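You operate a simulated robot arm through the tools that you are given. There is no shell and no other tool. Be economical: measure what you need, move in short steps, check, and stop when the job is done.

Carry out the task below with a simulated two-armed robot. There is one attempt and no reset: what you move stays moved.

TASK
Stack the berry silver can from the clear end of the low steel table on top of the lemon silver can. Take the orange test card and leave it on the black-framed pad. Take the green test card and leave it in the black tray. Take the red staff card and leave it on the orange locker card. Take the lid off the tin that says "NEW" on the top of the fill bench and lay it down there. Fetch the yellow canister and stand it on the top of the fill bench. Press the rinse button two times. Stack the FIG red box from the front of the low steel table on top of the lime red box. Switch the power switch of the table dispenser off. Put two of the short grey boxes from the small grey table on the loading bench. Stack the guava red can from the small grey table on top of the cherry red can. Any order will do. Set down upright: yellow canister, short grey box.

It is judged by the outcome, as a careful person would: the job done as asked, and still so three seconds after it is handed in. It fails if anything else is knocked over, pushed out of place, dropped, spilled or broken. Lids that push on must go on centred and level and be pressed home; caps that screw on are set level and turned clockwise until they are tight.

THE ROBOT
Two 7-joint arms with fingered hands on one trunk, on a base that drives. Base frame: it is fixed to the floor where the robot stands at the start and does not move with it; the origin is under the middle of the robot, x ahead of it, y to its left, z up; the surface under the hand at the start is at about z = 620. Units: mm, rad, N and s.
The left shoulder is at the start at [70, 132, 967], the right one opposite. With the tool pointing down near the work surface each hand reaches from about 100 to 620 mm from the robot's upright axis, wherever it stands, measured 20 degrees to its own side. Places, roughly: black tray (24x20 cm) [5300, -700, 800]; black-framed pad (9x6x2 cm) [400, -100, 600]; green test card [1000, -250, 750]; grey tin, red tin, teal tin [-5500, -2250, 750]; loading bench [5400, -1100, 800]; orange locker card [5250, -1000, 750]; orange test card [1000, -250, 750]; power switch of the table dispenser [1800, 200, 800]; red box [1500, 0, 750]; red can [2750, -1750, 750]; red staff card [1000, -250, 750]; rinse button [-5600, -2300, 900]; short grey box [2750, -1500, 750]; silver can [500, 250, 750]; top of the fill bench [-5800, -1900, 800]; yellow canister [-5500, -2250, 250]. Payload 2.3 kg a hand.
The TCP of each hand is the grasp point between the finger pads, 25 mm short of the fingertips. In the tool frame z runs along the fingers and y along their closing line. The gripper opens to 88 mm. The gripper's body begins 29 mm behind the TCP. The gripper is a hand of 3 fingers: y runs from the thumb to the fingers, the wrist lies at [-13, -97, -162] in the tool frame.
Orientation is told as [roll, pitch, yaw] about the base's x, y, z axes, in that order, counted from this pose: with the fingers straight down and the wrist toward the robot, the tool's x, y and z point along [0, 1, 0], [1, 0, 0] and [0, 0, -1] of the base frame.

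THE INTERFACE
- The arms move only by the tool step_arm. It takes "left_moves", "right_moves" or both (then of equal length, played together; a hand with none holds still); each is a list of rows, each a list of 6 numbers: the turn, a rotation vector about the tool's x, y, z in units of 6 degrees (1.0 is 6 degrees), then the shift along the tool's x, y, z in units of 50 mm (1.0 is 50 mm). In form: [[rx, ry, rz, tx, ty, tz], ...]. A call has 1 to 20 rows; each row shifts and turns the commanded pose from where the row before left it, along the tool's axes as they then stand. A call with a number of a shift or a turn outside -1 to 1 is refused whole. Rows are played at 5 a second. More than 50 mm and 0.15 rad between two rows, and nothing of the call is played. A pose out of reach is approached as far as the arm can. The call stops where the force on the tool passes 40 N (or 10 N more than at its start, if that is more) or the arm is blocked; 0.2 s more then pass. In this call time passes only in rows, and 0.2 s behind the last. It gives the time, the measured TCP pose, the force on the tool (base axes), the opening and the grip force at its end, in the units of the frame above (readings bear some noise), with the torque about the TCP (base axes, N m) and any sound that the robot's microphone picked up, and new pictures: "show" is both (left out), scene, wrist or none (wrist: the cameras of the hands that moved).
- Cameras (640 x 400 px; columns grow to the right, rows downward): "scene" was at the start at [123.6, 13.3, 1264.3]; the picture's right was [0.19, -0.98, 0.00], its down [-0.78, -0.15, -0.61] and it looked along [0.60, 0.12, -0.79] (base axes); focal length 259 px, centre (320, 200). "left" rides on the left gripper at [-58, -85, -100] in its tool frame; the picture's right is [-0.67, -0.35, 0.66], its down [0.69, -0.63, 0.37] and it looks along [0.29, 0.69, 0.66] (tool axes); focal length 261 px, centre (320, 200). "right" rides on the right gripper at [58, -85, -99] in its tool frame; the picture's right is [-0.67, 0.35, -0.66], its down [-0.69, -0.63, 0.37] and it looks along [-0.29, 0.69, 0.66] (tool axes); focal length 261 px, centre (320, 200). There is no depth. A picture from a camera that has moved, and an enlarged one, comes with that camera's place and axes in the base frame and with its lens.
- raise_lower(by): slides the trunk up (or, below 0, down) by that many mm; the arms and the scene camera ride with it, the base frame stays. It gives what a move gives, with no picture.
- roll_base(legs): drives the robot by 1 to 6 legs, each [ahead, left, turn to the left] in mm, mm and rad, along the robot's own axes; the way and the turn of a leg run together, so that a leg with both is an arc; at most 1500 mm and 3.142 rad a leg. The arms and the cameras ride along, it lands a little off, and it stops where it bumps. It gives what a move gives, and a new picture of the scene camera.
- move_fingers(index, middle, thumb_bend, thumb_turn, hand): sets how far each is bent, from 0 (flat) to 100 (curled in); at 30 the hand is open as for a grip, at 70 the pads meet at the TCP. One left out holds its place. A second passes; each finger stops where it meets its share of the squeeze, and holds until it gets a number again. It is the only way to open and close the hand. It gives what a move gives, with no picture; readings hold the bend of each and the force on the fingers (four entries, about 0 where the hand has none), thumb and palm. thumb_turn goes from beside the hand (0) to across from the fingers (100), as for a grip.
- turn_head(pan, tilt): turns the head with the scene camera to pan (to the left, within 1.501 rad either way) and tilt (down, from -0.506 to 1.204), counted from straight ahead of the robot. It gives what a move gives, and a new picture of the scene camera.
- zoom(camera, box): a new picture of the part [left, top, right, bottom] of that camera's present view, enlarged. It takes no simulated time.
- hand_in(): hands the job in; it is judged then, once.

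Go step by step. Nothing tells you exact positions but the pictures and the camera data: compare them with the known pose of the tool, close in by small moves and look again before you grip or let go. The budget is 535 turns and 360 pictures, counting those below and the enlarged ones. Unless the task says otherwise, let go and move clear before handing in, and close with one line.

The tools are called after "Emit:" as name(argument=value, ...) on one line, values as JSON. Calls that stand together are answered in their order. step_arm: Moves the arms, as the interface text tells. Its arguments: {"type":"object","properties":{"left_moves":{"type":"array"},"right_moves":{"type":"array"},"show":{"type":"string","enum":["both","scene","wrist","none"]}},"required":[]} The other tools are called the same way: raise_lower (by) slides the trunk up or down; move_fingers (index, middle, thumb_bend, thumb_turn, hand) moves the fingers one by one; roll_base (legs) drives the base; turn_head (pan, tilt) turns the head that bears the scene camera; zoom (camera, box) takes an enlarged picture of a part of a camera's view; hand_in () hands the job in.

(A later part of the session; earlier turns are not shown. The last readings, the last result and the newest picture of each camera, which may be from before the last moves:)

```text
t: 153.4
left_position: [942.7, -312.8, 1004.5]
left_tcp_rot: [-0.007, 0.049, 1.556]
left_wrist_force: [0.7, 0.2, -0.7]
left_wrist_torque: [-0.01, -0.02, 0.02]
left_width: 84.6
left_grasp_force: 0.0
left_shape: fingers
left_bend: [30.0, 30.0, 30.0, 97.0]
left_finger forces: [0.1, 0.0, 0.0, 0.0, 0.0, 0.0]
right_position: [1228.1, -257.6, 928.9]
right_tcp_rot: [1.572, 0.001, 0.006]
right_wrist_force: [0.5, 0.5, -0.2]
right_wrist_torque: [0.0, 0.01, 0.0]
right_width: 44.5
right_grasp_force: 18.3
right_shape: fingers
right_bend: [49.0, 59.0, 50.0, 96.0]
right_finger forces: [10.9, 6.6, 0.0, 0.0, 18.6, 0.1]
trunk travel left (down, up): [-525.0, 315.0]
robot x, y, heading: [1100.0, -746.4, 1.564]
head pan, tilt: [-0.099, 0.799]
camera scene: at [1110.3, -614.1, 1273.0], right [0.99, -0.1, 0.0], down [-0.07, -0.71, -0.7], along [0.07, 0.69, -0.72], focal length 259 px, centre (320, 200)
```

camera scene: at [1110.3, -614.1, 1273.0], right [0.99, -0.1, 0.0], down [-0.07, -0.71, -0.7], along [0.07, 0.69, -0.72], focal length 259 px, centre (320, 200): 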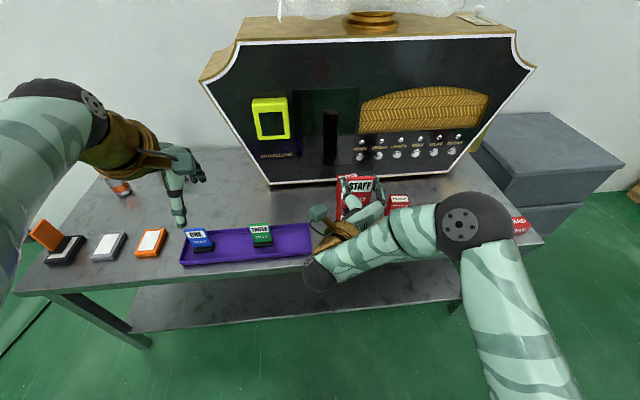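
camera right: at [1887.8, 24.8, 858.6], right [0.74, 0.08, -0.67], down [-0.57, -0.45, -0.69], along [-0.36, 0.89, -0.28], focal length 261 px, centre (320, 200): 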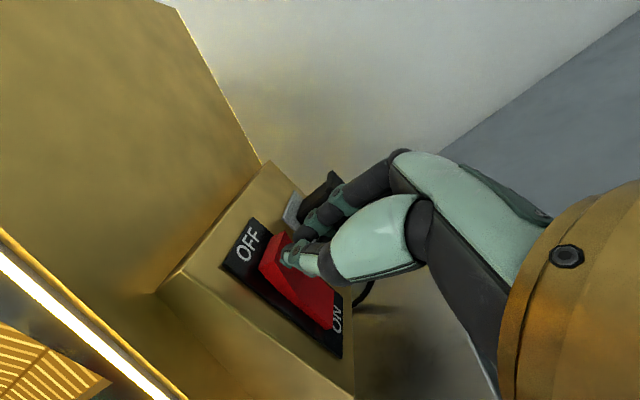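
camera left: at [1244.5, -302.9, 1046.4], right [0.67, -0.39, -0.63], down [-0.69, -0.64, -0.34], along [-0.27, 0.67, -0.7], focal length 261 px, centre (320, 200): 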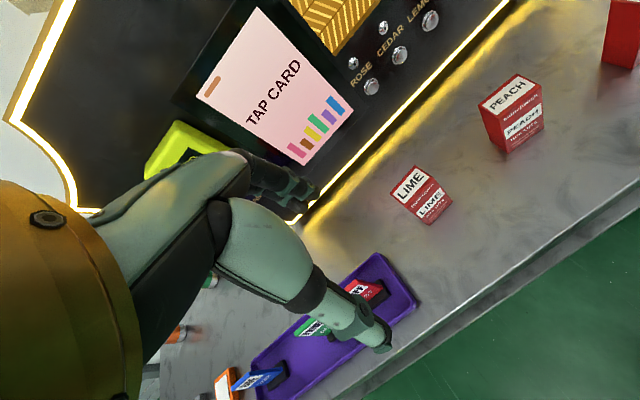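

Emit:
roll_base(legs=[[80, 0, 0]])

Emit:
step_arm(left_moves=[[-0.46, 0, 0, -0.2, 0.4, 0.8], [0, 0, 0, -0.2, 0.4, 0.8], [0, 0, 0, -0.2, 0.4, 0.8], [0, 0, 0, -0.2, 0.3, 0.8], [0, 0, 0, 0, 0, 0.7]], show="both")

```text
t: 154.5
left_position: [940.1, -232.7, 1005.1]
left_tcp_rot: [-0.007, 0.048, 1.557]
left_wrist_force: [-0.8, 0.7, 0.2]
left_wrist_torque: [-0.01, 0.01, -0.03]
left_width: 84.7
left_grasp_force: 0.0
left_shape: fingers
left_bend: [30.0, 30.0, 30.0, 97.0]
left_finger forces: [0.0, 0.0, 0.0, 0.1, 0.0, 0.0]
right_position: [1226.4, -177.8, 929.3]
right_tcp_rot: [1.569, -0.001, 0.005]
right_wrist_force: [-0.7, 0.0, -0.5]
right_wrist_torque: [-0.02, 0.0, -0.01]
right_width: 44.7
right_grasp_force: 18.0
right_shape: fingers
right_bend: [49.0, 59.0, 50.0, 96.0]
right_finger forces: [11.0, 6.5, 0.0, 0.0, 18.5, 0.0]
trunk travel left (down, up): [-525.0, 315.0]
robot x, y, heading: [1103.1, -662.3, 1.568]
head pan, tilt: [-0.099, 0.799]
camera scene: at [1109.2, -533.6, 1273.2], right [0.99, -0.1, 0.0], down [-0.07, -0.71, -0.7], along [0.07, 0.69, -0.72], focal length 259 px, centre (320, 200)
```

scene: 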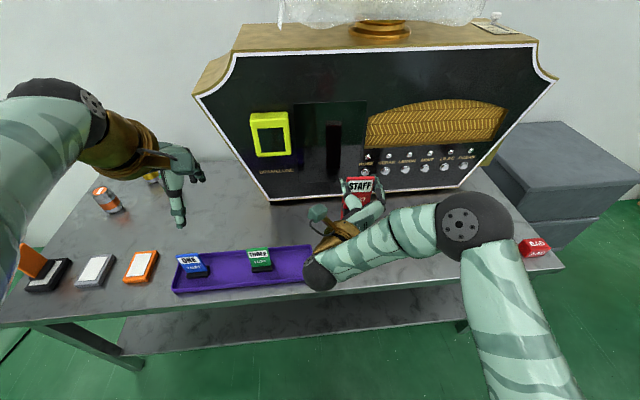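

```text
t: 155.7
left_position: [984.7, -159.0, 808.8]
left_tcp_rot: [-0.01, -0.002, 1.558]
left_wrist_force: [0.7, 0.5, 0.1]
left_wrist_torque: [0.01, 0.01, -0.01]
left_width: 84.8
left_grasp_force: 0.1
left_shape: fingers
left_bend: [30.0, 30.0, 30.0, 97.0]
left_finger forces: [0.0, 0.0, 0.1, 0.0, 0.0, 0.1]
right_position: [1225.9, -177.6, 929.2]
right_tcp_rot: [1.571, -0.001, 0.004]
right_wrist_force: [-0.4, -0.1, 0.3]
right_wrist_torque: [0.0, 0.01, 0.04]
right_width: 44.5
right_grasp_force: 18.6
right_shape: fingers
right_bend: [49.0, 59.0, 50.0, 96.0]
right_finger forces: [11.0, 6.7, 0.0, 0.1, 18.5, 0.0]
trunk travel left (down, up): [-525.0, 315.0]
robot x, y, heading: [1099.7, -660.7, 1.566]
head pan, tilt: [-0.099, 0.799]
camera scene: at [1108.7, -532.3, 1273.0], right [0.99, -0.1, 0.0], down [-0.07, -0.71, -0.7], along [0.07, 0.69, -0.72], focal length 259 px, centre (320, 200)
camera left: at [1040.3, -245.4, 908.7], right [0.67, -0.36, -0.65], down [-0.69, -0.62, -0.37], along [-0.27, 0.7, -0.66], focal length 261 px, centre (320, 200)
```

scene: 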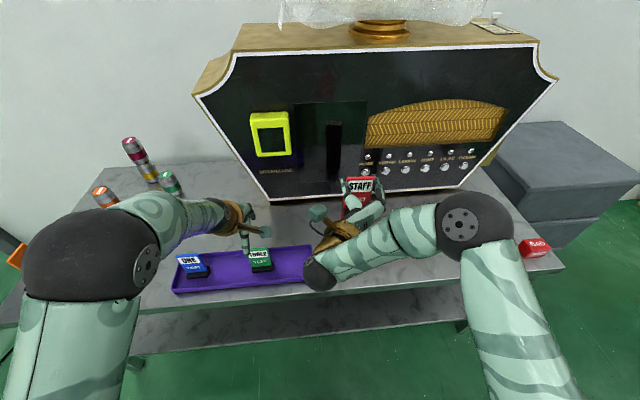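
left: 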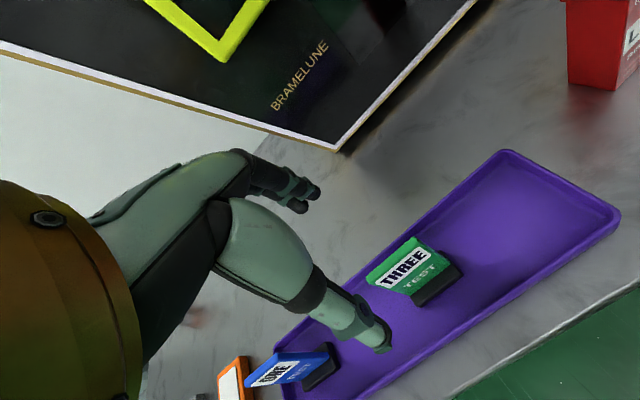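

Green card top centre ≈ [989, −156, 727]. Lower to z≈704 and pinch it.

Emit:
step_arm(left_moves=[[0, 0, 0, -0.08, 0.04, 0.7], [0, 0, 0, 0, 0, 0.7], [0, 0, 0, 0, 0, 0.68]], show="wrist")

```text
t: 156.5
left_position: [988.9, -157.6, 706.4]
left_tcp_rot: [-0.011, 0.001, 1.555]
left_wrist_force: [-0.1, 0.1, 0.7]
left_wrist_torque: [-0.01, 0.01, 0.02]
left_width: 84.7
left_grasp_force: 0.2
left_shape: fingers
left_bend: [30.0, 30.0, 30.0, 97.0]
left_finger forces: [0.0, 0.0, 0.0, 0.1, 0.0, 0.1]
right_position: [1225.9, -175.2, 928.0]
right_tcp_rot: [1.567, -0.002, 0.007]
right_wrist_force: [-0.1, -0.3, -0.9]
right_wrist_torque: [0.01, 0.01, -0.01]
right_width: 44.3
right_grasp_force: 18.4
right_shape: fingers
right_bend: [49.0, 59.0, 50.0, 96.0]
right_finger forces: [11.0, 6.7, 0.0, 0.0, 18.5, 0.0]
trunk travel left (down, up): [-525.0, 315.0]
robot x, y, heading: [1097.3, -663.2, 1.57]
head pan, tilt: [-0.099, 0.799]
camera left: at [1044.8, -243.8, 805.1], right [0.67, -0.36, -0.65], down [-0.69, -0.62, -0.37], along [-0.27, 0.7, -0.66], focal length 261 px, centre (320, 200)
```

left: 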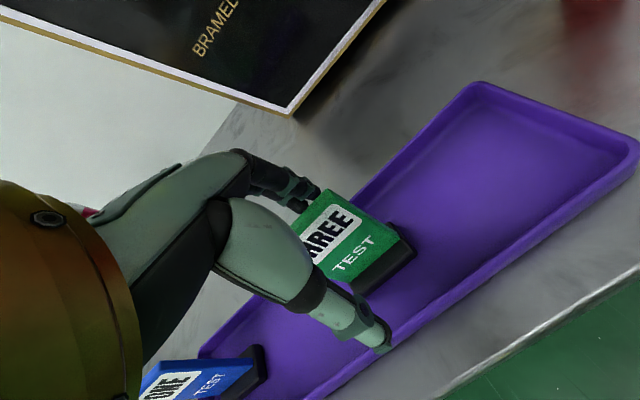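

Emit:
move_fingers(hand="left", index=75, middle=75, thumb_bend=75)

Emit:
step_arm(left_moves=[[0, 0, 0, 0, 0, -0.3], [0, 0, 0, 0, 0, -0.6], [0, 0, 0, 0, 0, -0.9], [0, 0, 0, 0, 0, -0.9], [0, 0, 0, 0, -0.3, -0.9]], show="both")

```text
t: 157.5
left_position: [987.6, -158.4, 705.7]
left_tcp_rot: [-0.009, 0.0, 1.557]
left_wrist_force: [-0.7, 0.4, -0.5]
left_wrist_torque: [0.01, -0.01, 0.04]
left_width: 1.2
left_grasp_force: 8.6
left_shape: fingers
left_bend: [73.0, 74.0, 69.0, 96.0]
left_finger forces: [6.4, 2.1, 0.1, 0.0, 8.7, 0.0]
right_position: [1227.0, -175.7, 929.3]
right_tcp_rot: [1.569, 0.0, 0.004]
right_wrist_force: [0.0, 0.3, -0.9]
right_wrist_torque: [0.02, -0.01, 0.0]
right_width: 44.8
right_grasp_force: 18.2
right_shape: fingers
right_bend: [49.0, 59.0, 50.0, 96.0]
right_finger forces: [11.0, 6.8, 0.0, 0.0, 18.5, 0.1]
trunk travel left (down, up): [-525.0, 315.0]
robot x, y, heading: [1103.9, -665.6, 1.566]
head pan, tilt: [-0.099, 0.799]
```

```text
t: 158.7
left_position: [986.9, -173.6, 888.0]
left_tcp_rot: [-0.008, -0.003, 1.557]
left_wrist_force: [0.5, 0.3, -0.7]
left_wrist_torque: [0.03, 0.03, 0.01]
left_width: 0.9
left_grasp_force: 8.8
left_shape: fingers
left_bend: [74.0, 74.0, 69.0, 96.0]
left_finger forces: [6.7, 2.0, 0.0, 0.0, 8.9, 0.1]
right_position: [1227.1, -177.8, 930.1]
right_tcp_rot: [1.573, -0.002, 0.005]
right_wrist_force: [0.0, -0.7, -1.8]
right_wrist_torque: [0.02, 0.0, -0.04]
right_width: 44.7
right_grasp_force: 18.7
right_shape: fingers
right_bend: [49.0, 59.0, 50.0, 96.0]
right_finger forces: [11.0, 6.7, 0.0, 0.1, 18.6, 0.1]
trunk travel left (down, up): [-525.0, 315.0]
robot x, y, heading: [1103.0, -664.6, 1.569]
head pan, tilt: [-0.099, 0.799]
camera scene: at [1109.4, -534.5, 1273.2], right [0.99, -0.1, 0.0], down [-0.07, -0.71, -0.7], along [0.07, 0.69, -0.72], focal length 259 px, centre (320, 200)
camera left: at [1044.5, -259.1, 988.1], right [0.67, -0.36, -0.65], down [-0.69, -0.62, -0.37], along [-0.27, 0.7, -0.66], focal length 261 px, centre (320, 200)
```

scene: 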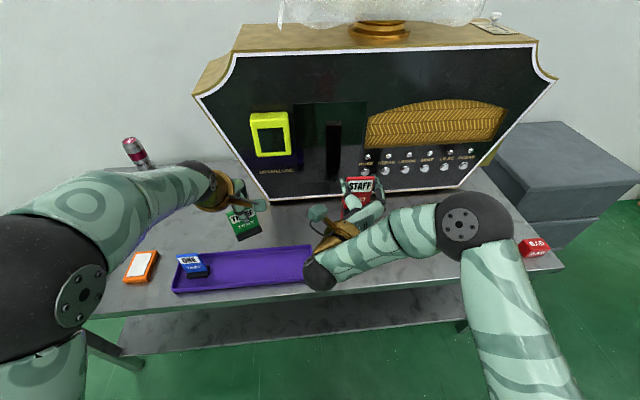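
left: 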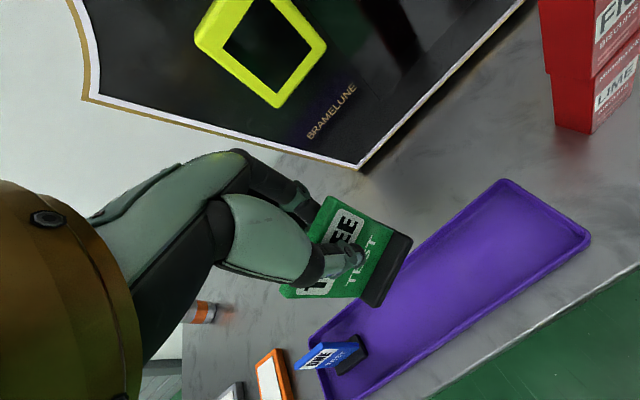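

Green card is in the left hand. I'll tighten the grip, back off, turn to face +x and look at the way ahead.

Emit:
move_fingers(hand="left", index=88, middle=88, thumb_bend=82)

Emit:
roll_base(legs=[[-140, 0, 0], [0, 0, -1.57]])

Emit:
turn_head(pan=0.0, tilt=0.3)

```text
t: 159.7
left_position: [987.8, -172.2, 888.1]
left_tcp_rot: [-0.009, 0.0, 1.557]
left_wrist_force: [0.4, 0.5, 0.1]
left_wrist_torque: [0.03, -0.01, 0.03]
left_width: 1.1
left_grasp_force: 18.0
left_shape: fingers
left_bend: [75.0, 87.0, 71.0, 92.0]
left_finger forces: [13.4, 4.9, 0.1, 0.1, 18.1, 0.0]
right_position: [1226.9, -177.3, 930.0]
right_tcp_rot: [1.57, -0.003, 0.006]
right_wrist_force: [-0.3, -0.6, 0.9]
right_wrist_torque: [0.04, 0.01, 0.01]
right_width: 44.7
right_grasp_force: 18.0
right_shape: fingers
right_bend: [49.0, 59.0, 50.0, 96.0]
right_finger forces: [11.0, 6.8, 0.1, 0.1, 18.6, 0.0]
trunk travel left (down, up): [-525.0, 315.0]
robot x, y, heading: [1099.0, -663.9, 1.563]
head pan, tilt: [-0.099, 0.799]
```

```text
t: 164.9
left_position: [1592.0, -693.8, 886.9]
left_tcp_rot: [-0.009, 0.001, -0.022]
left_wrist_force: [-0.3, -0.4, -0.1]
left_wrist_torque: [-0.02, -0.02, -0.03]
left_width: 0.9
left_grasp_force: 16.2
left_shape: fingers
left_bend: [75.0, 88.0, 72.0, 92.0]
left_finger forces: [12.7, 3.0, 0.0, 0.1, 15.7, 0.0]
right_position: [1585.1, -932.1, 929.1]
right_tcp_rot: [1.57, -0.001, -1.574]
right_wrist_force: [0.5, -0.1, -1.2]
right_wrist_torque: [-0.02, 0.01, -0.01]
right_width: 44.6
right_grasp_force: 17.4
right_shape: fingers
right_bend: [49.0, 59.0, 50.0, 96.0]
right_finger forces: [10.7, 6.6, 0.0, 0.0, 18.1, 0.1]
trunk travel left (down, up): [-525.0, 315.0]
robot x, y, heading: [1101.4, -802.7, -0.006]
head pan, tilt: [-0.099, 0.799]
camera scene: at [1231.0, -814.0, 1273.1], right [-0.11, -0.99, 0.0], down [-0.71, 0.08, -0.7], along [0.69, -0.08, -0.72], focal length 259 px, centre (320, 200)
```

scene: 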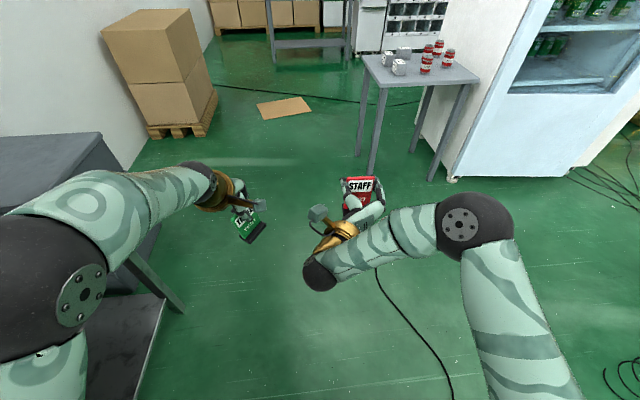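

```text
t: 165.8
left_position: [1591.8, -693.8, 887.2]
left_tcp_rot: [-0.01, 0.0, -0.021]
left_wrist_force: [0.0, -0.4, -0.5]
left_wrist_torque: [-0.01, -0.02, 0.0]
left_width: 0.6
left_grasp_force: 16.0
left_shape: fingers
left_bend: [75.0, 88.0, 72.0, 92.0]
left_finger forces: [12.6, 2.9, 0.0, 0.0, 15.8, 0.0]
right_position: [1585.8, -931.4, 929.9]
right_tcp_rot: [1.571, -0.001, -1.572]
right_wrist_force: [-0.1, 0.2, -0.8]
right_wrist_torque: [-0.01, -0.01, -0.02]
right_width: 44.4
right_grasp_force: 18.0
right_shape: fingers
right_bend: [49.0, 59.0, 50.0, 96.0]
right_finger forces: [10.9, 6.6, 0.0, 0.1, 17.9, 0.0]
trunk travel left (down, up): [-525.0, 315.0]
robot x, y, heading: [1102.7, -804.5, -0.008]
head pan, tilt: [0.0, 0.3]
camera scene: at [1244.3, -806.1, 1317.3], right [-0.01, -1.0, 0.0], down [-0.3, 0.0, -0.95], along [0.95, -0.01, -0.3], focal length 259 px, centre (320, 200)
```

scene: 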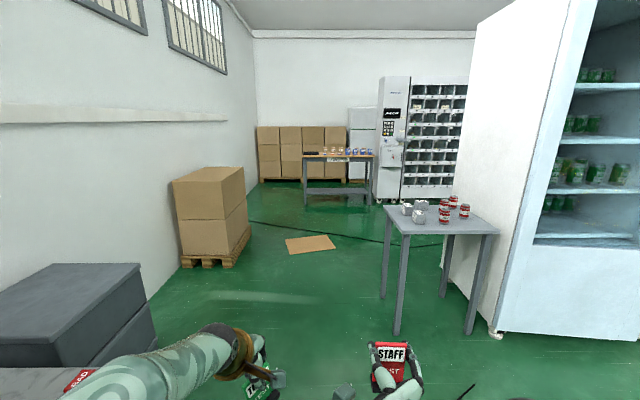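

Way ahead: small grey table at x 2550–2930, y −1820…−1310; a cardboard sheet on the floor near x 3600–4050, y −1020…−450 that I want to avoid; the target bench at x≈5050+. Drive on to x≈2900 and re-measure.

Emit:
roll_base(legs=[[1400, 0, 0.0], [400, 0, 0]])

Emit:
turn_head(pan=-0.1, tilt=0.6)

```text
t: 174.8
left_position: [3368.8, -734.5, 887.0]
left_tcp_rot: [-0.009, 0.0, -0.032]
left_wrist_force: [0.0, -0.7, 0.0]
left_wrist_torque: [0.03, -0.02, 0.01]
left_width: 0.7
left_grasp_force: 15.9
left_shape: fingers
left_bend: [75.0, 88.0, 72.0, 92.0]
left_finger forces: [12.9, 2.8, 0.1, 0.0, 16.0, 0.0]
right_position: [3358.5, -972.7, 928.7]
right_tcp_rot: [1.571, -0.003, -1.581]
right_wrist_force: [0.2, -0.4, -0.3]
right_wrist_torque: [-0.01, 0.05, -0.01]
right_width: 44.3
right_grasp_force: 17.9
right_shape: fingers
right_bend: [49.0, 59.0, 50.0, 96.0]
right_finger forces: [10.8, 6.6, 0.0, 0.0, 18.0, 0.0]
trunk travel left (down, up): [-525.0, 315.0]
robot x, y, heading: [2874.1, -835.6, -0.02]
head pan, tilt: [0.0, 0.3]
camera scene: at [3019.4, -842.3, 1317.5], right [-0.02, -1.0, 0.0], down [-0.3, 0.01, -0.96], along [0.95, -0.02, -0.3], focal length 259 px, centre (320, 200)
```

scene: 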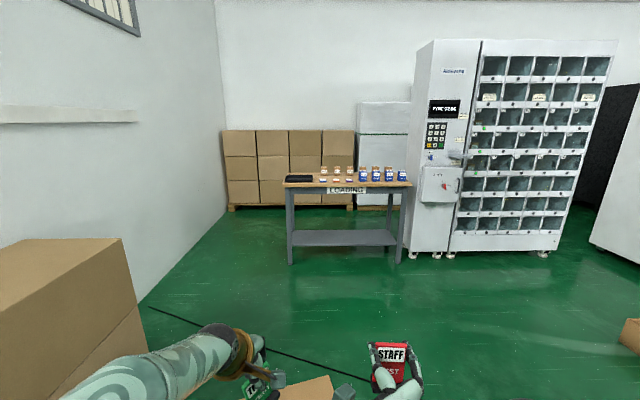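

```text
t: 175.6
left_position: [3368.0, -733.7, 886.4]
left_tcp_rot: [-0.009, 0.0, -0.032]
left_wrist_force: [0.0, -0.8, -0.4]
left_wrist_torque: [0.02, 0.01, 0.0]
left_width: 0.6
left_grasp_force: 16.3
left_shape: fingers
left_bend: [75.0, 88.0, 72.0, 92.0]
left_finger forces: [12.8, 2.9, 0.1, 0.0, 16.0, 0.0]
right_position: [3359.7, -972.4, 930.3]
right_tcp_rot: [1.571, -0.002, -1.581]
right_wrist_force: [0.4, 0.5, -1.1]
right_wrist_torque: [0.03, 0.0, -0.04]
right_width: 44.5
right_grasp_force: 17.4
right_shape: fingers
right_bend: [49.0, 59.0, 50.0, 96.0]
right_finger forces: [10.8, 6.7, 0.0, 0.0, 17.9, 0.1]
trunk travel left (down, up): [-525.0, 315.0]
robot x, y, heading: [2873.1, -838.8, -0.022]
head pan, tilt: [-0.099, 0.6]
camera scene: at [3014.0, -851.0, 1290.0], right [-0.12, -0.99, 0.0], down [-0.56, 0.07, -0.83], along [0.82, -0.1, -0.56], focal length 259 px, centre (320, 200)
```

scene: 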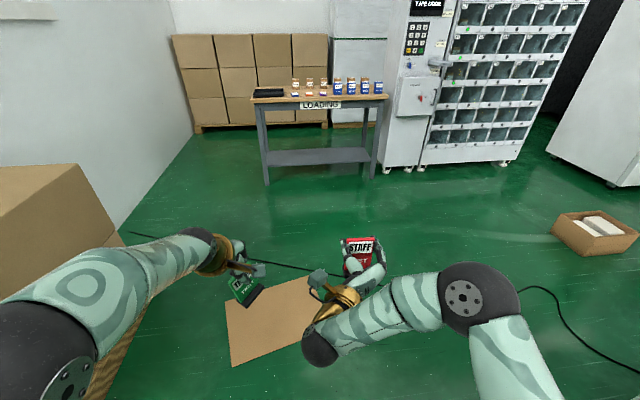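

The sheet spans x 3600–4070, y −1000…−430. I'll pass it on the right: forward to x≈3255, strafe right to y≈−1390, then forward to x≈4600.

Emit:
roll_base(legs=[[0, 0, 0.022], [385, 0, 0], [0, -550, 0], [1350, 0, 0]])

Emit:
turn_head(pan=0.1, tilt=0.5)

```text
t: 187.5
left_position: [5117.9, -1239.7, 887.5]
left_tcp_rot: [-0.009, 0.001, 0.012]
left_wrist_force: [-0.3, 1.3, 0.5]
left_wrist_torque: [0.01, -0.01, 0.0]
left_width: 0.6
left_grasp_force: 15.9
left_shape: fingers
left_bend: [75.0, 88.0, 72.0, 92.0]
left_finger forces: [12.8, 3.0, 0.0, 0.0, 15.8, 0.1]
right_position: [5119.6, -1477.0, 930.2]
right_tcp_rot: [1.571, -0.003, -1.539]
right_wrist_force: [-0.1, -0.6, 0.3]
right_wrist_torque: [0.02, -0.01, -0.03]
right_width: 44.4
right_grasp_force: 17.6
right_shape: fingers
right_bend: [49.0, 59.0, 50.0, 96.0]
right_finger forces: [10.8, 6.6, 0.0, 0.1, 18.1, 0.0]
trunk travel left (down, up): [-525.0, 315.0]
robot x, y, heading: [4627.9, -1365.1, 0.021]
head pan, tilt: [-0.099, 0.6]
camera scene: at [4769.0, -1371.2, 1289.9], right [-0.08, -1.0, 0.0], down [-0.56, 0.04, -0.82], along [0.82, -0.06, -0.57], focal length 259 px, centre (320, 200)
```

scene: 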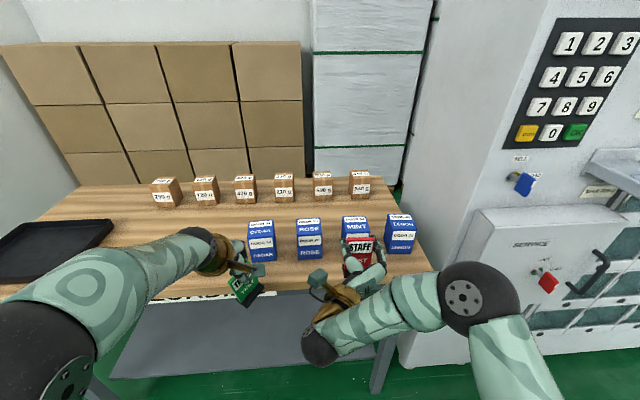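

```text
t: 188.2
left_position: [5117.2, -1239.1, 887.5]
left_tcp_rot: [-0.009, -0.001, 0.01]
left_wrist_force: [-0.2, 0.1, 0.4]
left_wrist_torque: [0.0, 0.02, 0.0]
left_width: 0.6
left_grasp_force: 15.8
left_shape: fingers
left_bend: [75.0, 88.0, 72.0, 92.0]
left_finger forces: [12.8, 3.1, 0.0, 0.0, 15.9, 0.0]
right_position: [5119.9, -1477.3, 929.0]
right_tcp_rot: [1.571, -0.003, -1.54]
right_wrist_force: [0.3, 0.7, -1.2]
right_wrist_torque: [-0.01, -0.02, 0.01]
right_width: 44.4
right_grasp_force: 17.6
right_shape: fingers
right_bend: [49.0, 59.0, 50.0, 96.0]
right_finger forces: [10.9, 6.7, 0.0, 0.1, 18.0, 0.0]
trunk travel left (down, up): [-525.0, 315.0]
robot x, y, heading: [4633.2, -1362.4, 0.02]
head pan, tilt: [0.099, 0.499]
camera scene: at [4771.3, -1353.5, 1299.0], right [0.12, -0.99, 0.0], down [-0.48, -0.06, -0.88], along [0.87, 0.11, -0.48], focal length 259 px, centre (320, 200)
```

scene: 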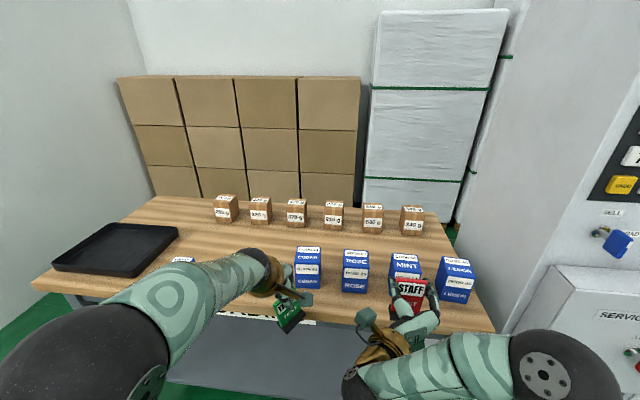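

The bench holds blue and brown boxes and the black tray at its left end. Strafe left to get at the tray and to find the orange locker card.

Emit:
roll_base(legs=[[0, 560, -0.02]])

Emit:
turn_head(pan=0.0, tilt=0.7)

```text
t: 191.5
left_position: [5112.4, -683.0, 888.7]
left_tcp_rot: [-0.009, -0.001, -0.006]
left_wrist_force: [0.5, -0.1, -1.1]
left_wrist_torque: [0.0, 0.0, -0.05]
left_width: 0.6
left_grasp_force: 15.8
left_shape: fingers
left_bend: [75.0, 88.0, 72.0, 92.0]
left_finger forces: [12.8, 3.0, 0.0, 0.0, 15.9, 0.1]
right_position: [5110.4, -921.3, 930.2]
right_tcp_rot: [1.571, -0.002, -1.558]
right_wrist_force: [0.1, -0.1, -0.4]
right_wrist_torque: [0.0, -0.03, 0.03]
right_width: 44.5
right_grasp_force: 17.9
right_shape: fingers
right_bend: [49.0, 59.0, 50.0, 96.0]
right_finger forces: [10.8, 6.6, 0.0, 0.0, 18.0, 0.0]
trunk travel left (down, up): [-525.0, 315.0]
robot x, y, heading: [4620.4, -801.9, 0.0]
head pan, tilt: [0.099, 0.499]
camera scene: at [4763.7, -791.9, 1299.0], right [0.1, -0.99, 0.0], down [-0.48, -0.05, -0.88], along [0.87, 0.09, -0.48], focal length 259 px, centre (320, 200)
```

scene: 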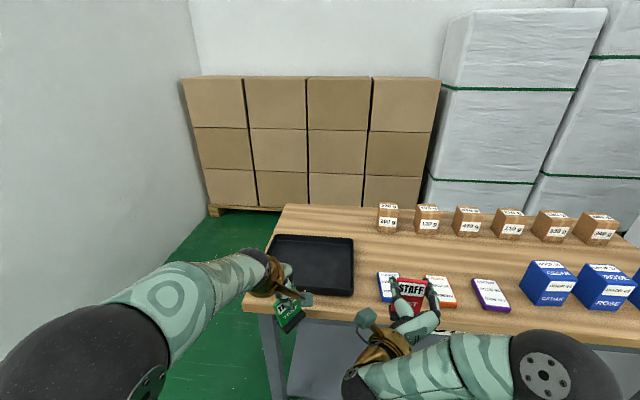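

```text
t: 192.2
left_position: [5112.3, -682.6, 887.2]
left_tcp_rot: [-0.008, 0.001, -0.007]
left_wrist_force: [-0.8, -0.7, -0.9]
left_wrist_torque: [-0.02, 0.04, -0.05]
left_width: 0.7
left_grasp_force: 16.1
left_shape: fingers
left_bend: [75.0, 88.0, 72.0, 92.0]
left_finger forces: [12.8, 3.0, 0.1, 0.0, 15.8, 0.1]
right_position: [5108.7, -921.9, 929.5]
right_tcp_rot: [1.571, 0.0, -1.557]
right_wrist_force: [-0.1, -0.6, -0.5]
right_wrist_torque: [-0.02, -0.01, -0.01]
right_width: 44.5
right_grasp_force: 18.3
right_shape: fingers
right_bend: [49.0, 59.0, 50.0, 96.0]
right_finger forces: [10.8, 6.6, 0.0, 0.0, 18.0, 0.1]
trunk travel left (down, up): [-525.0, 315.0]
robot x, y, heading: [4624.0, -799.5, 0.005]
head pan, tilt: [0.0, 0.7]
camera scene: at [4758.1, -800.7, 1281.4], right [0.01, -1.0, 0.0], down [-0.64, 0.0, -0.77], along [0.77, 0.0, -0.64], focal length 259 px, centre (320, 200)
```

scene: 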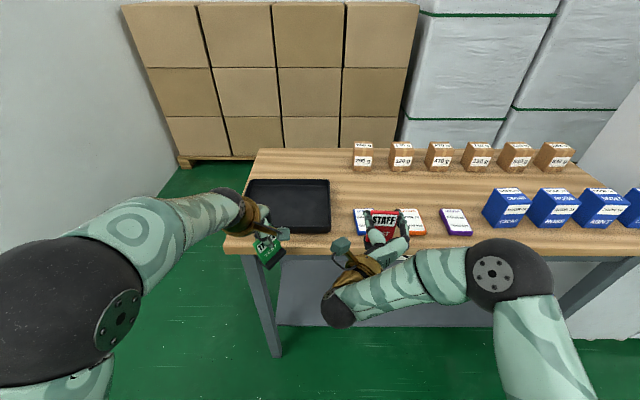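

I see the tray (centre ≈ [5320, −708], bench z≈785) and blue/orange/purple locker cards lying on the bench. Raise both hands, drive forward 130, then place the green card.

Emit:
step_arm(left_moves=[[0, 0, 0, 0, 0, -0.9], [0, 0, 0, 0, 0, -0.7]], right_moves=[[0, 0, 0, 0.5, 0, 0], [0, 0, 0, 0.3, 0, 0]], show="none")

Emit:
roll_base(legs=[[130, 0, 0]])

Emit:
step_arm(left_moves=[[0, 0, 0, 0.1, 0.55, 0], [0, 0, 0, 0.1, 0.55, 0]], show="both")

```text
t: 192.8
left_position: [5111.5, -683.8, 968.8]
left_tcp_rot: [-0.01, 0.0, -0.006]
left_wrist_force: [-0.8, 1.0, -0.3]
left_wrist_torque: [0.01, 0.0, 0.0]
left_width: 0.8
left_grasp_force: 16.1
left_shape: fingers
left_bend: [75.0, 88.0, 72.0, 92.0]
left_finger forces: [13.1, 3.0, 0.1, 0.0, 16.3, 0.0]
right_position: [5110.8, -921.1, 968.8]
right_tcp_rot: [1.569, -0.003, -1.556]
right_wrist_force: [0.1, 0.5, -0.4]
right_wrist_torque: [0.0, 0.01, 0.01]
right_width: 44.5
right_grasp_force: 17.5
right_shape: fingers
right_bend: [49.0, 59.0, 50.0, 96.0]
right_finger forces: [10.8, 6.6, 0.0, 0.1, 18.0, 0.0]
trunk travel left (down, up): [-525.0, 315.0]
robot x, y, heading: [4621.1, -799.7, 0.004]
head pan, tilt: [0.0, 0.7]
```

```text
t: 194.1
left_position: [5237.7, -682.3, 968.4]
left_tcp_rot: [-0.01, -0.002, -0.005]
left_wrist_force: [-0.4, 0.2, -0.2]
left_wrist_torque: [-0.02, -0.02, -0.01]
left_width: 0.5
left_grasp_force: 16.8
left_shape: fingers
left_bend: [75.0, 88.0, 72.0, 92.0]
left_finger forces: [13.2, 3.1, 0.1, 0.0, 16.3, 0.0]
right_position: [5235.4, -921.5, 970.9]
right_tcp_rot: [1.571, -0.001, -1.555]
right_wrist_force: [1.0, 0.6, -1.1]
right_wrist_torque: [-0.01, 0.01, -0.02]
right_width: 44.4
right_grasp_force: 17.2
right_shape: fingers
right_bend: [49.0, 59.0, 50.0, 96.0]
right_finger forces: [10.7, 6.6, 0.0, 0.0, 17.9, 0.0]
trunk travel left (down, up): [-525.0, 315.0]
robot x, y, heading: [4749.1, -798.2, 0.005]
head pan, tilt: [0.0, 0.7]
camera scene: at [4883.2, -800.1, 1281.4], right [0.01, -1.0, 0.0], down [-0.64, 0.0, -0.77], along [0.77, 0.0, -0.64], focal length 259 px, centre (320, 200)
```

scene: 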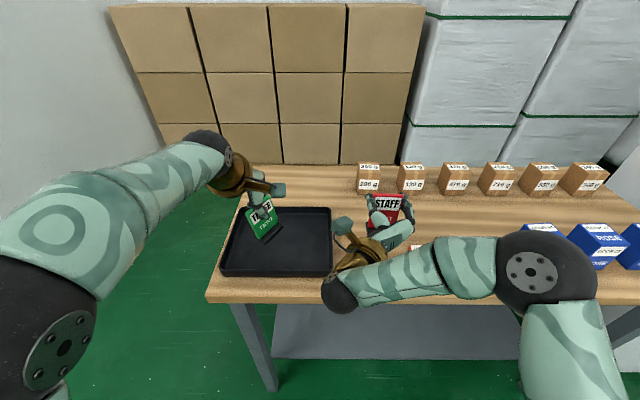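

```text
t: 194.7
left_position: [5294.7, -673.5, 967.2]
left_tcp_rot: [-0.009, 0.003, -0.006]
left_wrist_force: [1.0, -0.2, 0.5]
left_wrist_torque: [0.01, 0.02, 0.01]
left_width: 0.4
left_grasp_force: 15.9
left_shape: fingers
left_bend: [75.0, 88.0, 72.0, 92.0]
left_finger forces: [13.3, 3.1, 0.1, 0.1, 16.4, 0.0]
right_position: [5237.9, -921.3, 969.6]
right_tcp_rot: [1.569, -0.001, -1.557]
right_wrist_force: [-0.3, -0.4, -0.3]
right_wrist_torque: [-0.01, 0.0, 0.01]
right_width: 44.2
right_grasp_force: 18.1
right_shape: fingers
right_bend: [49.0, 59.0, 50.0, 96.0]
right_finger forces: [10.8, 6.5, 0.0, 0.1, 18.0, 0.0]
trunk travel left (down, up): [-525.0, 315.0]
robot x, y, heading: [4752.1, -802.5, 0.006]
head pan, tilt: [0.0, 0.7]
camera scene: at [4885.8, -799.8, 1281.1], right [0.01, -1.0, 0.0], down [-0.65, 0.0, -0.76], along [0.76, 0.0, -0.65], focal length 259 px, centre (320, 200)
camera left: at [5210.7, -730.1, 1066.4], right [-0.35, -0.67, -0.65], down [-0.63, 0.69, -0.37], along [0.69, 0.27, -0.66], focal length 261 px, centre (320, 200)
```

scene: 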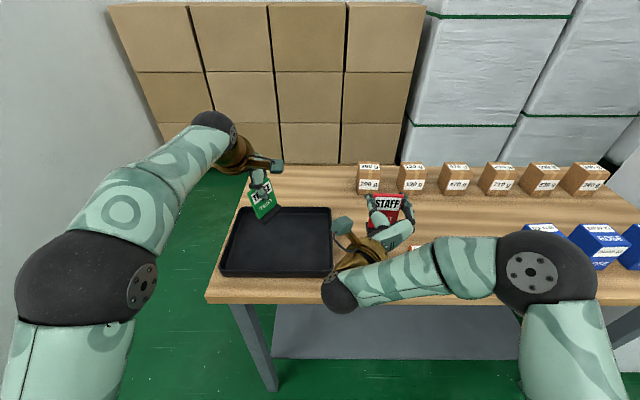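
left: 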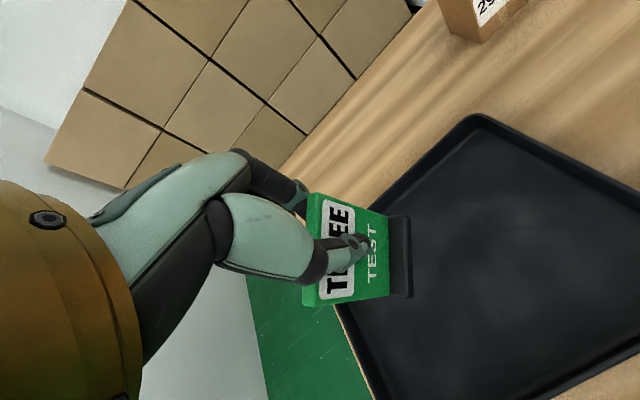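

Emit:
zoom(camera="scene", box=[210, 150, 338, 280])

```text
3.08 times, centred on (274, 215) of scene
camera zoom: at [4885.8, -799.8, 1281.1], right [0.01, -1.0, 0.0], down [-0.65, 0.0, -0.76], along [0.76, 0.0, -0.65], focal length 798 px, centre (462, 154)
```

zoom: 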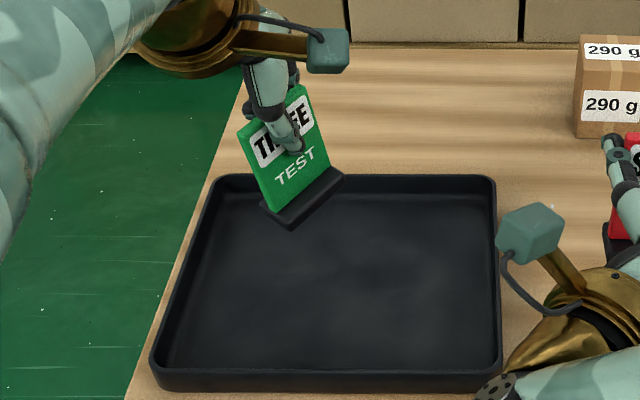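

The card is just yawed in the grip (fine for the tray). Centre over the tray and lower to ~15 mm above the floor.

Emit:
step_arm(left_moves=[[0, 0, 0, -0.32, 0.1, 0.4], [0, 0, 0, -0.32, 0.1, 0.5], [0, 0, 0, 0, 0, 0.7]], show="none")

Emit:
zoom(camera="scene", box=[210, 150, 370, 290])

Emit:
zoom(camera="left", box=[260, 150, 500, 350])

```text
t: 195.5
left_position: [5303.6, -707.4, 889.3]
left_tcp_rot: [-0.01, 0.001, -0.004]
left_wrist_force: [-0.6, 0.7, -0.3]
left_wrist_torque: [0.04, -0.01, -0.02]
left_width: 0.3
left_grasp_force: 17.2
left_shape: fingers
left_bend: [75.0, 88.0, 72.0, 92.0]
left_finger forces: [13.6, 3.1, 0.0, 0.0, 16.7, 0.0]
right_position: [5236.1, -921.2, 970.9]
right_tcp_rot: [1.571, -0.001, -1.558]
right_wrist_force: [0.5, -0.1, -0.4]
right_wrist_torque: [0.01, -0.03, 0.0]
right_width: 44.6
right_grasp_force: 17.7
right_shape: fingers
right_bend: [49.0, 59.0, 50.0, 96.0]
right_finger forces: [10.8, 6.6, 0.1, 0.1, 18.0, 0.1]
trunk travel left (down, up): [-525.0, 315.0]
robot x, y, heading: [4748.4, -800.7, 0.006]
head pan, tilt: [0.0, 0.7]
```

```text
2.86 times, centred on (290, 220) of scene
camera zoom: at [4884.4, -799.9, 1281.3], right [0.01, -1.0, 0.0], down [-0.64, 0.0, -0.76], along [0.76, 0.0, -0.64], focal length 741 px, centre (406, 143)
```

zoom: 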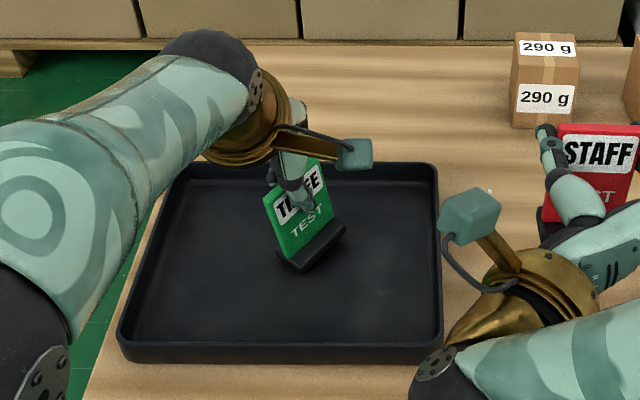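

```text
2.00 times, centred on (380, 250) of left
camera zoom: at [5218.4, -762.6, 988.5], right [-0.35, -0.67, -0.65], down [-0.63, 0.69, -0.37], along [0.7, 0.27, -0.66], focal length 521 px, centre (200, 100)
```

zoom: 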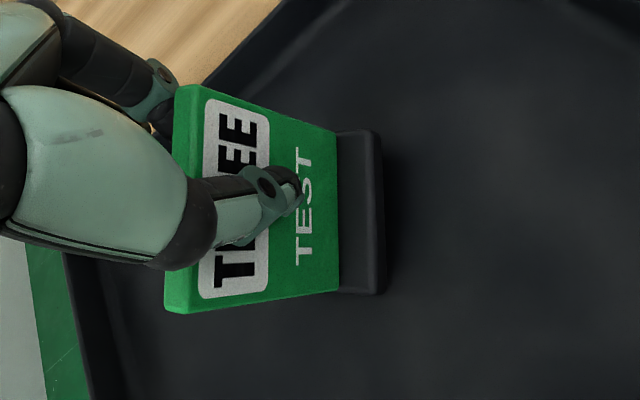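

Emit:
step_arm(left_moves=[[0, 0, 0, 0, 0, 0.15], [0, 0, 0, 0, 0, 0.1], [0, 0, 0, 0, 0, 0.06], [0, 0, 0, 0, 0, 0.06]], show="none")

```text
t: 196.5
left_position: [5299.6, -705.6, 874.0]
left_tcp_rot: [-0.011, -0.009, -0.005]
left_wrist_force: [3.0, 3.6, 24.9]
left_wrist_torque: [-0.18, 0.03, -0.11]
left_width: 0.0
left_grasp_force: 23.8
left_shape: fingers
left_bend: [76.0, 89.0, 76.0, 89.0]
left_finger forces: [21.6, 5.0, 0.0, 0.0, 22.2, 0.0]
right_position: [5231.5, -920.9, 973.6]
right_tcp_rot: [1.576, -0.002, -1.556]
right_wrist_force: [0.8, 0.6, 0.0]
right_wrist_torque: [0.02, 0.0, -0.01]
right_width: 44.7
right_grasp_force: 17.8
right_shape: fingers
right_bend: [49.0, 59.0, 50.0, 96.0]
right_finger forces: [10.8, 6.5, 0.1, 0.1, 18.0, 0.0]
trunk travel left (down, up): [-525.0, 315.0]
robot x, y, heading: [4751.2, -799.4, 0.009]
head pan, tilt: [0.0, 0.7]
```

Emit:
step_arm(left_moves=[[0, 0, 0, 0, 0, -0.08]], show="none")

Emit:
zoom(camera="scene", box=[210, 150, 370, 290])

```text
t: 196.9
left_position: [5299.8, -706.2, 875.5]
left_tcp_rot: [-0.008, -0.001, -0.005]
left_wrist_force: [0.7, 3.2, 13.0]
left_wrist_torque: [-0.03, 0.02, -0.08]
left_width: 0.2
left_grasp_force: 22.5
left_shape: fingers
left_bend: [76.0, 88.0, 76.0, 89.0]
left_finger forces: [20.0, 3.6, 0.0, 0.0, 21.5, 0.0]
right_position: [5234.1, -920.8, 971.9]
right_tcp_rot: [1.574, -0.003, -1.557]
right_wrist_force: [1.1, 0.9, 0.0]
right_wrist_torque: [0.05, 0.0, -0.06]
right_width: 44.5
right_grasp_force: 17.6
right_shape: fingers
right_bend: [49.0, 59.0, 50.0, 96.0]
right_finger forces: [10.8, 6.5, 0.1, 0.1, 18.0, 0.0]
trunk travel left (down, up): [-525.0, 315.0]
robot x, y, heading: [4750.2, -800.1, 0.007]
head pan, tilt: [0.0, 0.7]
```

```text
2.86 times, centred on (290, 220) of scene
camera zoom: at [4880.1, -799.5, 1281.6], right [0.01, -1.0, 0.0], down [-0.64, 0.0, -0.77], along [0.77, 0.0, -0.64], focal length 741 px, centre (406, 143)
```

zoom: 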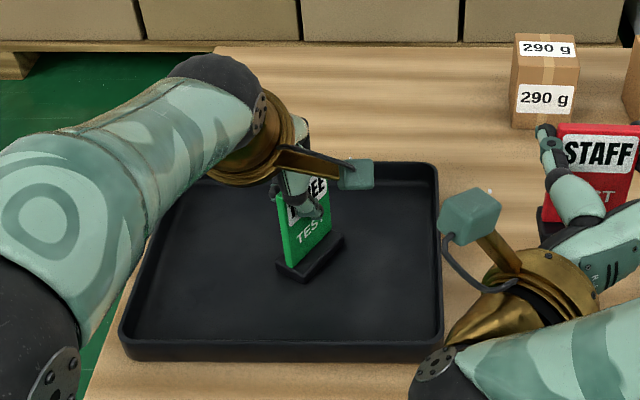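

Emit:
step_arm(left_moves=[[0, 0, 0, 0, 0, -0.05]], show="none")

Emit:
move_fingers(hand="left", index=50, middle=50, thumb_bend=50, thumb_turn=98)

Emit:
move_fingers(hand="left", index=32, middle=32, thumb_bend=32)

Emit:
step_arm(left_moves=[[0, 0, 0, 0, 0, -0.6], [0, 0, 0, 0, 0, -0.9], [0, 0, 0, 0, 0, -0.9], [0, 0, 0, 0.3, -0.5, -0.5]], show="scene")

```text
t: 197.3
left_position: [5302.1, -706.0, 875.3]
left_tcp_rot: [-0.007, 0.003, -0.007]
left_wrist_force: [-0.3, 0.0, 3.9]
left_wrist_torque: [-0.02, -0.06, 0.01]
left_width: 0.3
left_grasp_force: 20.2
left_shape: fingers
left_bend: [76.0, 88.0, 76.0, 89.0]
left_finger forces: [18.9, 1.5, 0.0, 0.0, 20.0, 0.0]
right_position: [5235.3, -921.2, 969.9]
right_tcp_rot: [1.572, -0.002, -1.558]
right_wrist_force: [0.1, 0.8, -0.3]
right_wrist_torque: [-0.01, 0.01, 0.03]
right_width: 44.6
right_grasp_force: 17.5
right_shape: fingers
right_bend: [49.0, 59.0, 50.0, 96.0]
right_finger forces: [10.9, 6.6, 0.0, 0.0, 18.0, 0.0]
trunk travel left (down, up): [-525.0, 315.0]
robot x, y, heading: [4748.0, -797.6, 0.007]
head pan, tilt: [0.0, 0.7]
```

```text
t: 198.3
left_position: [5303.1, -707.4, 877.5]
left_tcp_rot: [-0.01, 0.001, -0.005]
left_wrist_force: [-0.1, 0.5, -0.1]
left_wrist_torque: [0.03, 0.03, 0.02]
left_width: 41.0
left_grasp_force: 0.1
left_shape: fingers
left_bend: [50.0, 50.0, 50.0, 98.0]
left_finger forces: [0.1, 0.0, 0.1, 0.0, 0.0, 0.0]
right_position: [5236.1, -920.8, 970.1]
right_tcp_rot: [1.571, -0.002, -1.557]
right_wrist_force: [-0.2, 0.0, -0.1]
right_wrist_torque: [-0.01, -0.03, 0.01]
right_width: 44.5
right_grasp_force: 17.2
right_shape: fingers
right_bend: [49.0, 59.0, 50.0, 96.0]
right_finger forces: [10.8, 6.6, 0.0, 0.0, 18.0, 0.1]
trunk travel left (down, up): [-525.0, 315.0]
robot x, y, heading: [4746.9, -799.6, 0.006]
head pan, tilt: [0.0, 0.7]
```

```text
t: 199.3
left_position: [5303.3, -707.1, 877.1]
left_tcp_rot: [-0.008, -0.001, -0.006]
left_wrist_force: [-0.4, 0.1, 0.0]
left_wrist_torque: [0.01, 0.01, 0.02]
left_width: 80.3
left_grasp_force: 0.0
left_shape: fingers
left_bend: [32.0, 32.0, 32.0, 96.0]
left_finger forces: [0.0, 0.0, 0.0, 0.0, 0.0, 0.1]
right_position: [5235.9, -920.0, 970.5]
right_tcp_rot: [1.571, -0.002, -1.556]
right_wrist_force: [1.1, 0.1, 0.3]
right_wrist_torque: [-0.01, -0.01, 0.03]
right_width: 44.7
right_grasp_force: 17.4
right_shape: fingers
right_bend: [49.0, 59.0, 50.0, 96.0]
right_finger forces: [10.8, 6.6, 0.0, 0.0, 18.0, 0.0]
trunk travel left (down, up): [-525.0, 315.0]
robot x, y, heading: [4752.1, -799.1, 0.006]
head pan, tilt: [0.0, 0.7]
```

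```text
t: 200.3
left_position: [5276.4, -687.6, 1022.3]
left_tcp_rot: [-0.011, -0.002, -0.006]
left_wrist_force: [0.2, -0.4, -0.6]
left_wrist_torque: [-0.02, 0.02, 0.02]
left_width: 80.6
left_grasp_force: 0.1
left_shape: fingers
left_bend: [32.0, 32.0, 32.0, 96.0]
left_finger forces: [0.0, 0.0, 0.0, 0.0, 0.0, 0.0]
right_position: [5234.7, -920.0, 970.7]
right_tcp_rot: [1.572, -0.002, -1.558]
right_wrist_force: [-0.2, 0.8, 0.2]
right_wrist_torque: [0.02, -0.01, 0.01]
right_width: 44.3
right_grasp_force: 17.5
right_shape: fingers
right_bend: [49.0, 59.0, 50.0, 96.0]
right_finger forces: [10.8, 6.6, 0.1, 0.0, 18.0, 0.0]
trunk travel left (down, up): [-525.0, 315.0]
robot x, y, heading: [4748.4, -797.4, 0.004]
head pan, tilt: [0.0, 0.7]
camera scene: at [4881.4, -799.6, 1281.6], right [0.01, -1.0, 0.0], down [-0.64, 0.0, -0.77], along [0.77, 0.0, -0.64], focal length 259 px, centre (320, 200)
```

scene: 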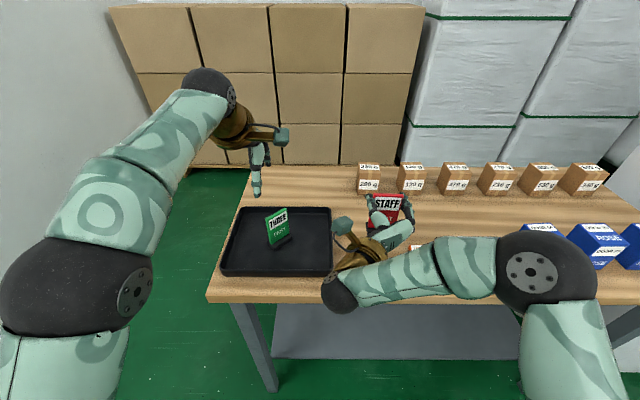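

The green card stands in the tray. Now view the orange locker card: strafe right ~115 mm, and yaw the left hand so its camera looks there.

Emit:
roll_base(legs=[[0, -120, 0]])

Emit:
step_arm(left_moves=[[0, 0, 1, 0, 0, 0], [0, 0, 1, 0, 0, 0], [0, 0, 1, 0, 0, 0], [0, 0, 1, 0, 0, 0], [0, 0, 1, 0, 0, 0], [0, 0, 1, 0, 0, 0], [0, 0, 1, 0, 0, 0]], show="both")

```text
t: 201.5
left_position: [5279.0, -806.2, 1021.0]
left_tcp_rot: [-0.009, 0.0, -0.005]
left_wrist_force: [-1.0, 0.7, 0.7]
left_wrist_torque: [0.01, -0.02, 0.02]
left_width: 80.3
left_grasp_force: 0.0
left_shape: fingers
left_bend: [32.0, 32.0, 32.0, 96.0]
left_finger forces: [0.0, 0.0, 0.0, 0.1, 0.0, 0.0]
right_position: [5237.1, -1038.6, 969.8]
right_tcp_rot: [1.569, -0.001, -1.556]
right_wrist_force: [0.6, 0.6, -0.4]
right_wrist_torque: [0.0, 0.03, 0.0]
right_width: 44.9
right_grasp_force: 17.9
right_shape: fingers
right_bend: [49.0, 59.0, 50.0, 96.0]
right_finger forces: [10.8, 6.6, 0.1, 0.0, 18.0, 0.0]
trunk travel left (down, up): [-525.0, 315.0]
robot x, y, heading: [4751.7, -915.3, 0.014]
head pan, tilt: [0.0, 0.7]
camera scene: at [4884.8, -918.8, 1281.3], right [0.01, -1.0, 0.0], down [-0.64, 0.0, -0.76], along [0.76, 0.0, -0.64], focal length 259 px, centre (320, 200)
```

scene: 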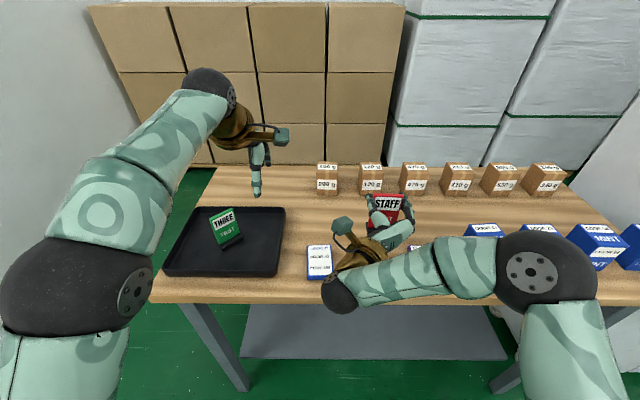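

```text
t: 203.1
left_position: [5264.5, -810.6, 1015.2]
left_tcp_rot: [-0.004, -0.008, -0.739]
left_wrist_force: [0.0, -0.6, -0.5]
left_wrist_torque: [-0.02, -0.02, -0.01]
left_width: 80.5
left_grasp_force: 0.1
left_shape: fingers
left_bend: [32.0, 32.0, 32.0, 96.0]
left_finger forces: [0.1, 0.0, 0.0, 0.0, 0.0, 0.0]
left hand out of reach, approached as far as the arm can: row 7
right_position: [5236.4, -1040.7, 971.5]
right_tcp_rot: [1.572, -0.002, -1.556]
right_wrist_force: [1.2, 0.8, -0.7]
right_wrist_torque: [-0.03, 0.03, -0.01]
right_width: 44.5
right_grasp_force: 17.8
right_shape: fingers
right_bend: [49.0, 59.0, 50.0, 96.0]
right_finger forces: [10.9, 6.5, 0.0, 0.0, 17.9, 0.0]
trunk travel left (down, up): [-525.0, 315.0]
robot x, y, heading: [4746.5, -922.2, 0.006]
head pan, tilt: [0.0, 0.7]
camera scene: at [4883.9, -919.4, 1281.4], right [0.01, -1.0, 0.0], down [-0.64, 0.0, -0.77], along [0.77, 0.0, -0.64], focal length 259 px, centre (320, 200)
camera left: at [5163.8, -794.6, 1114.4], right [-0.71, -0.27, -0.65], down [0.0, 0.93, -0.37], along [0.71, -0.26, -0.66], focal length 261 px, centre (320, 200)
```

scene: 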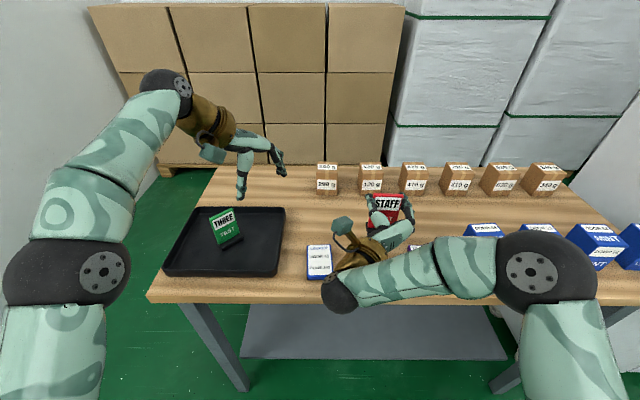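
left: 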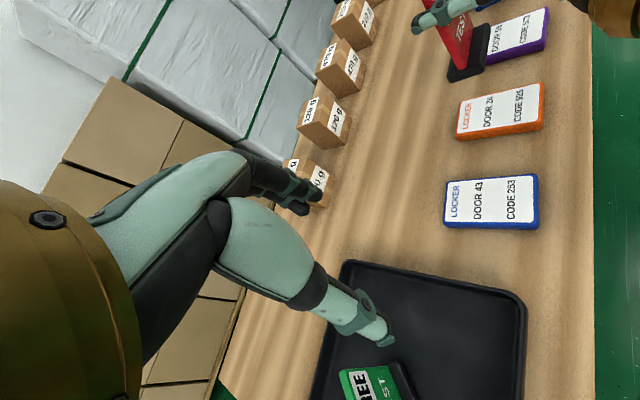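

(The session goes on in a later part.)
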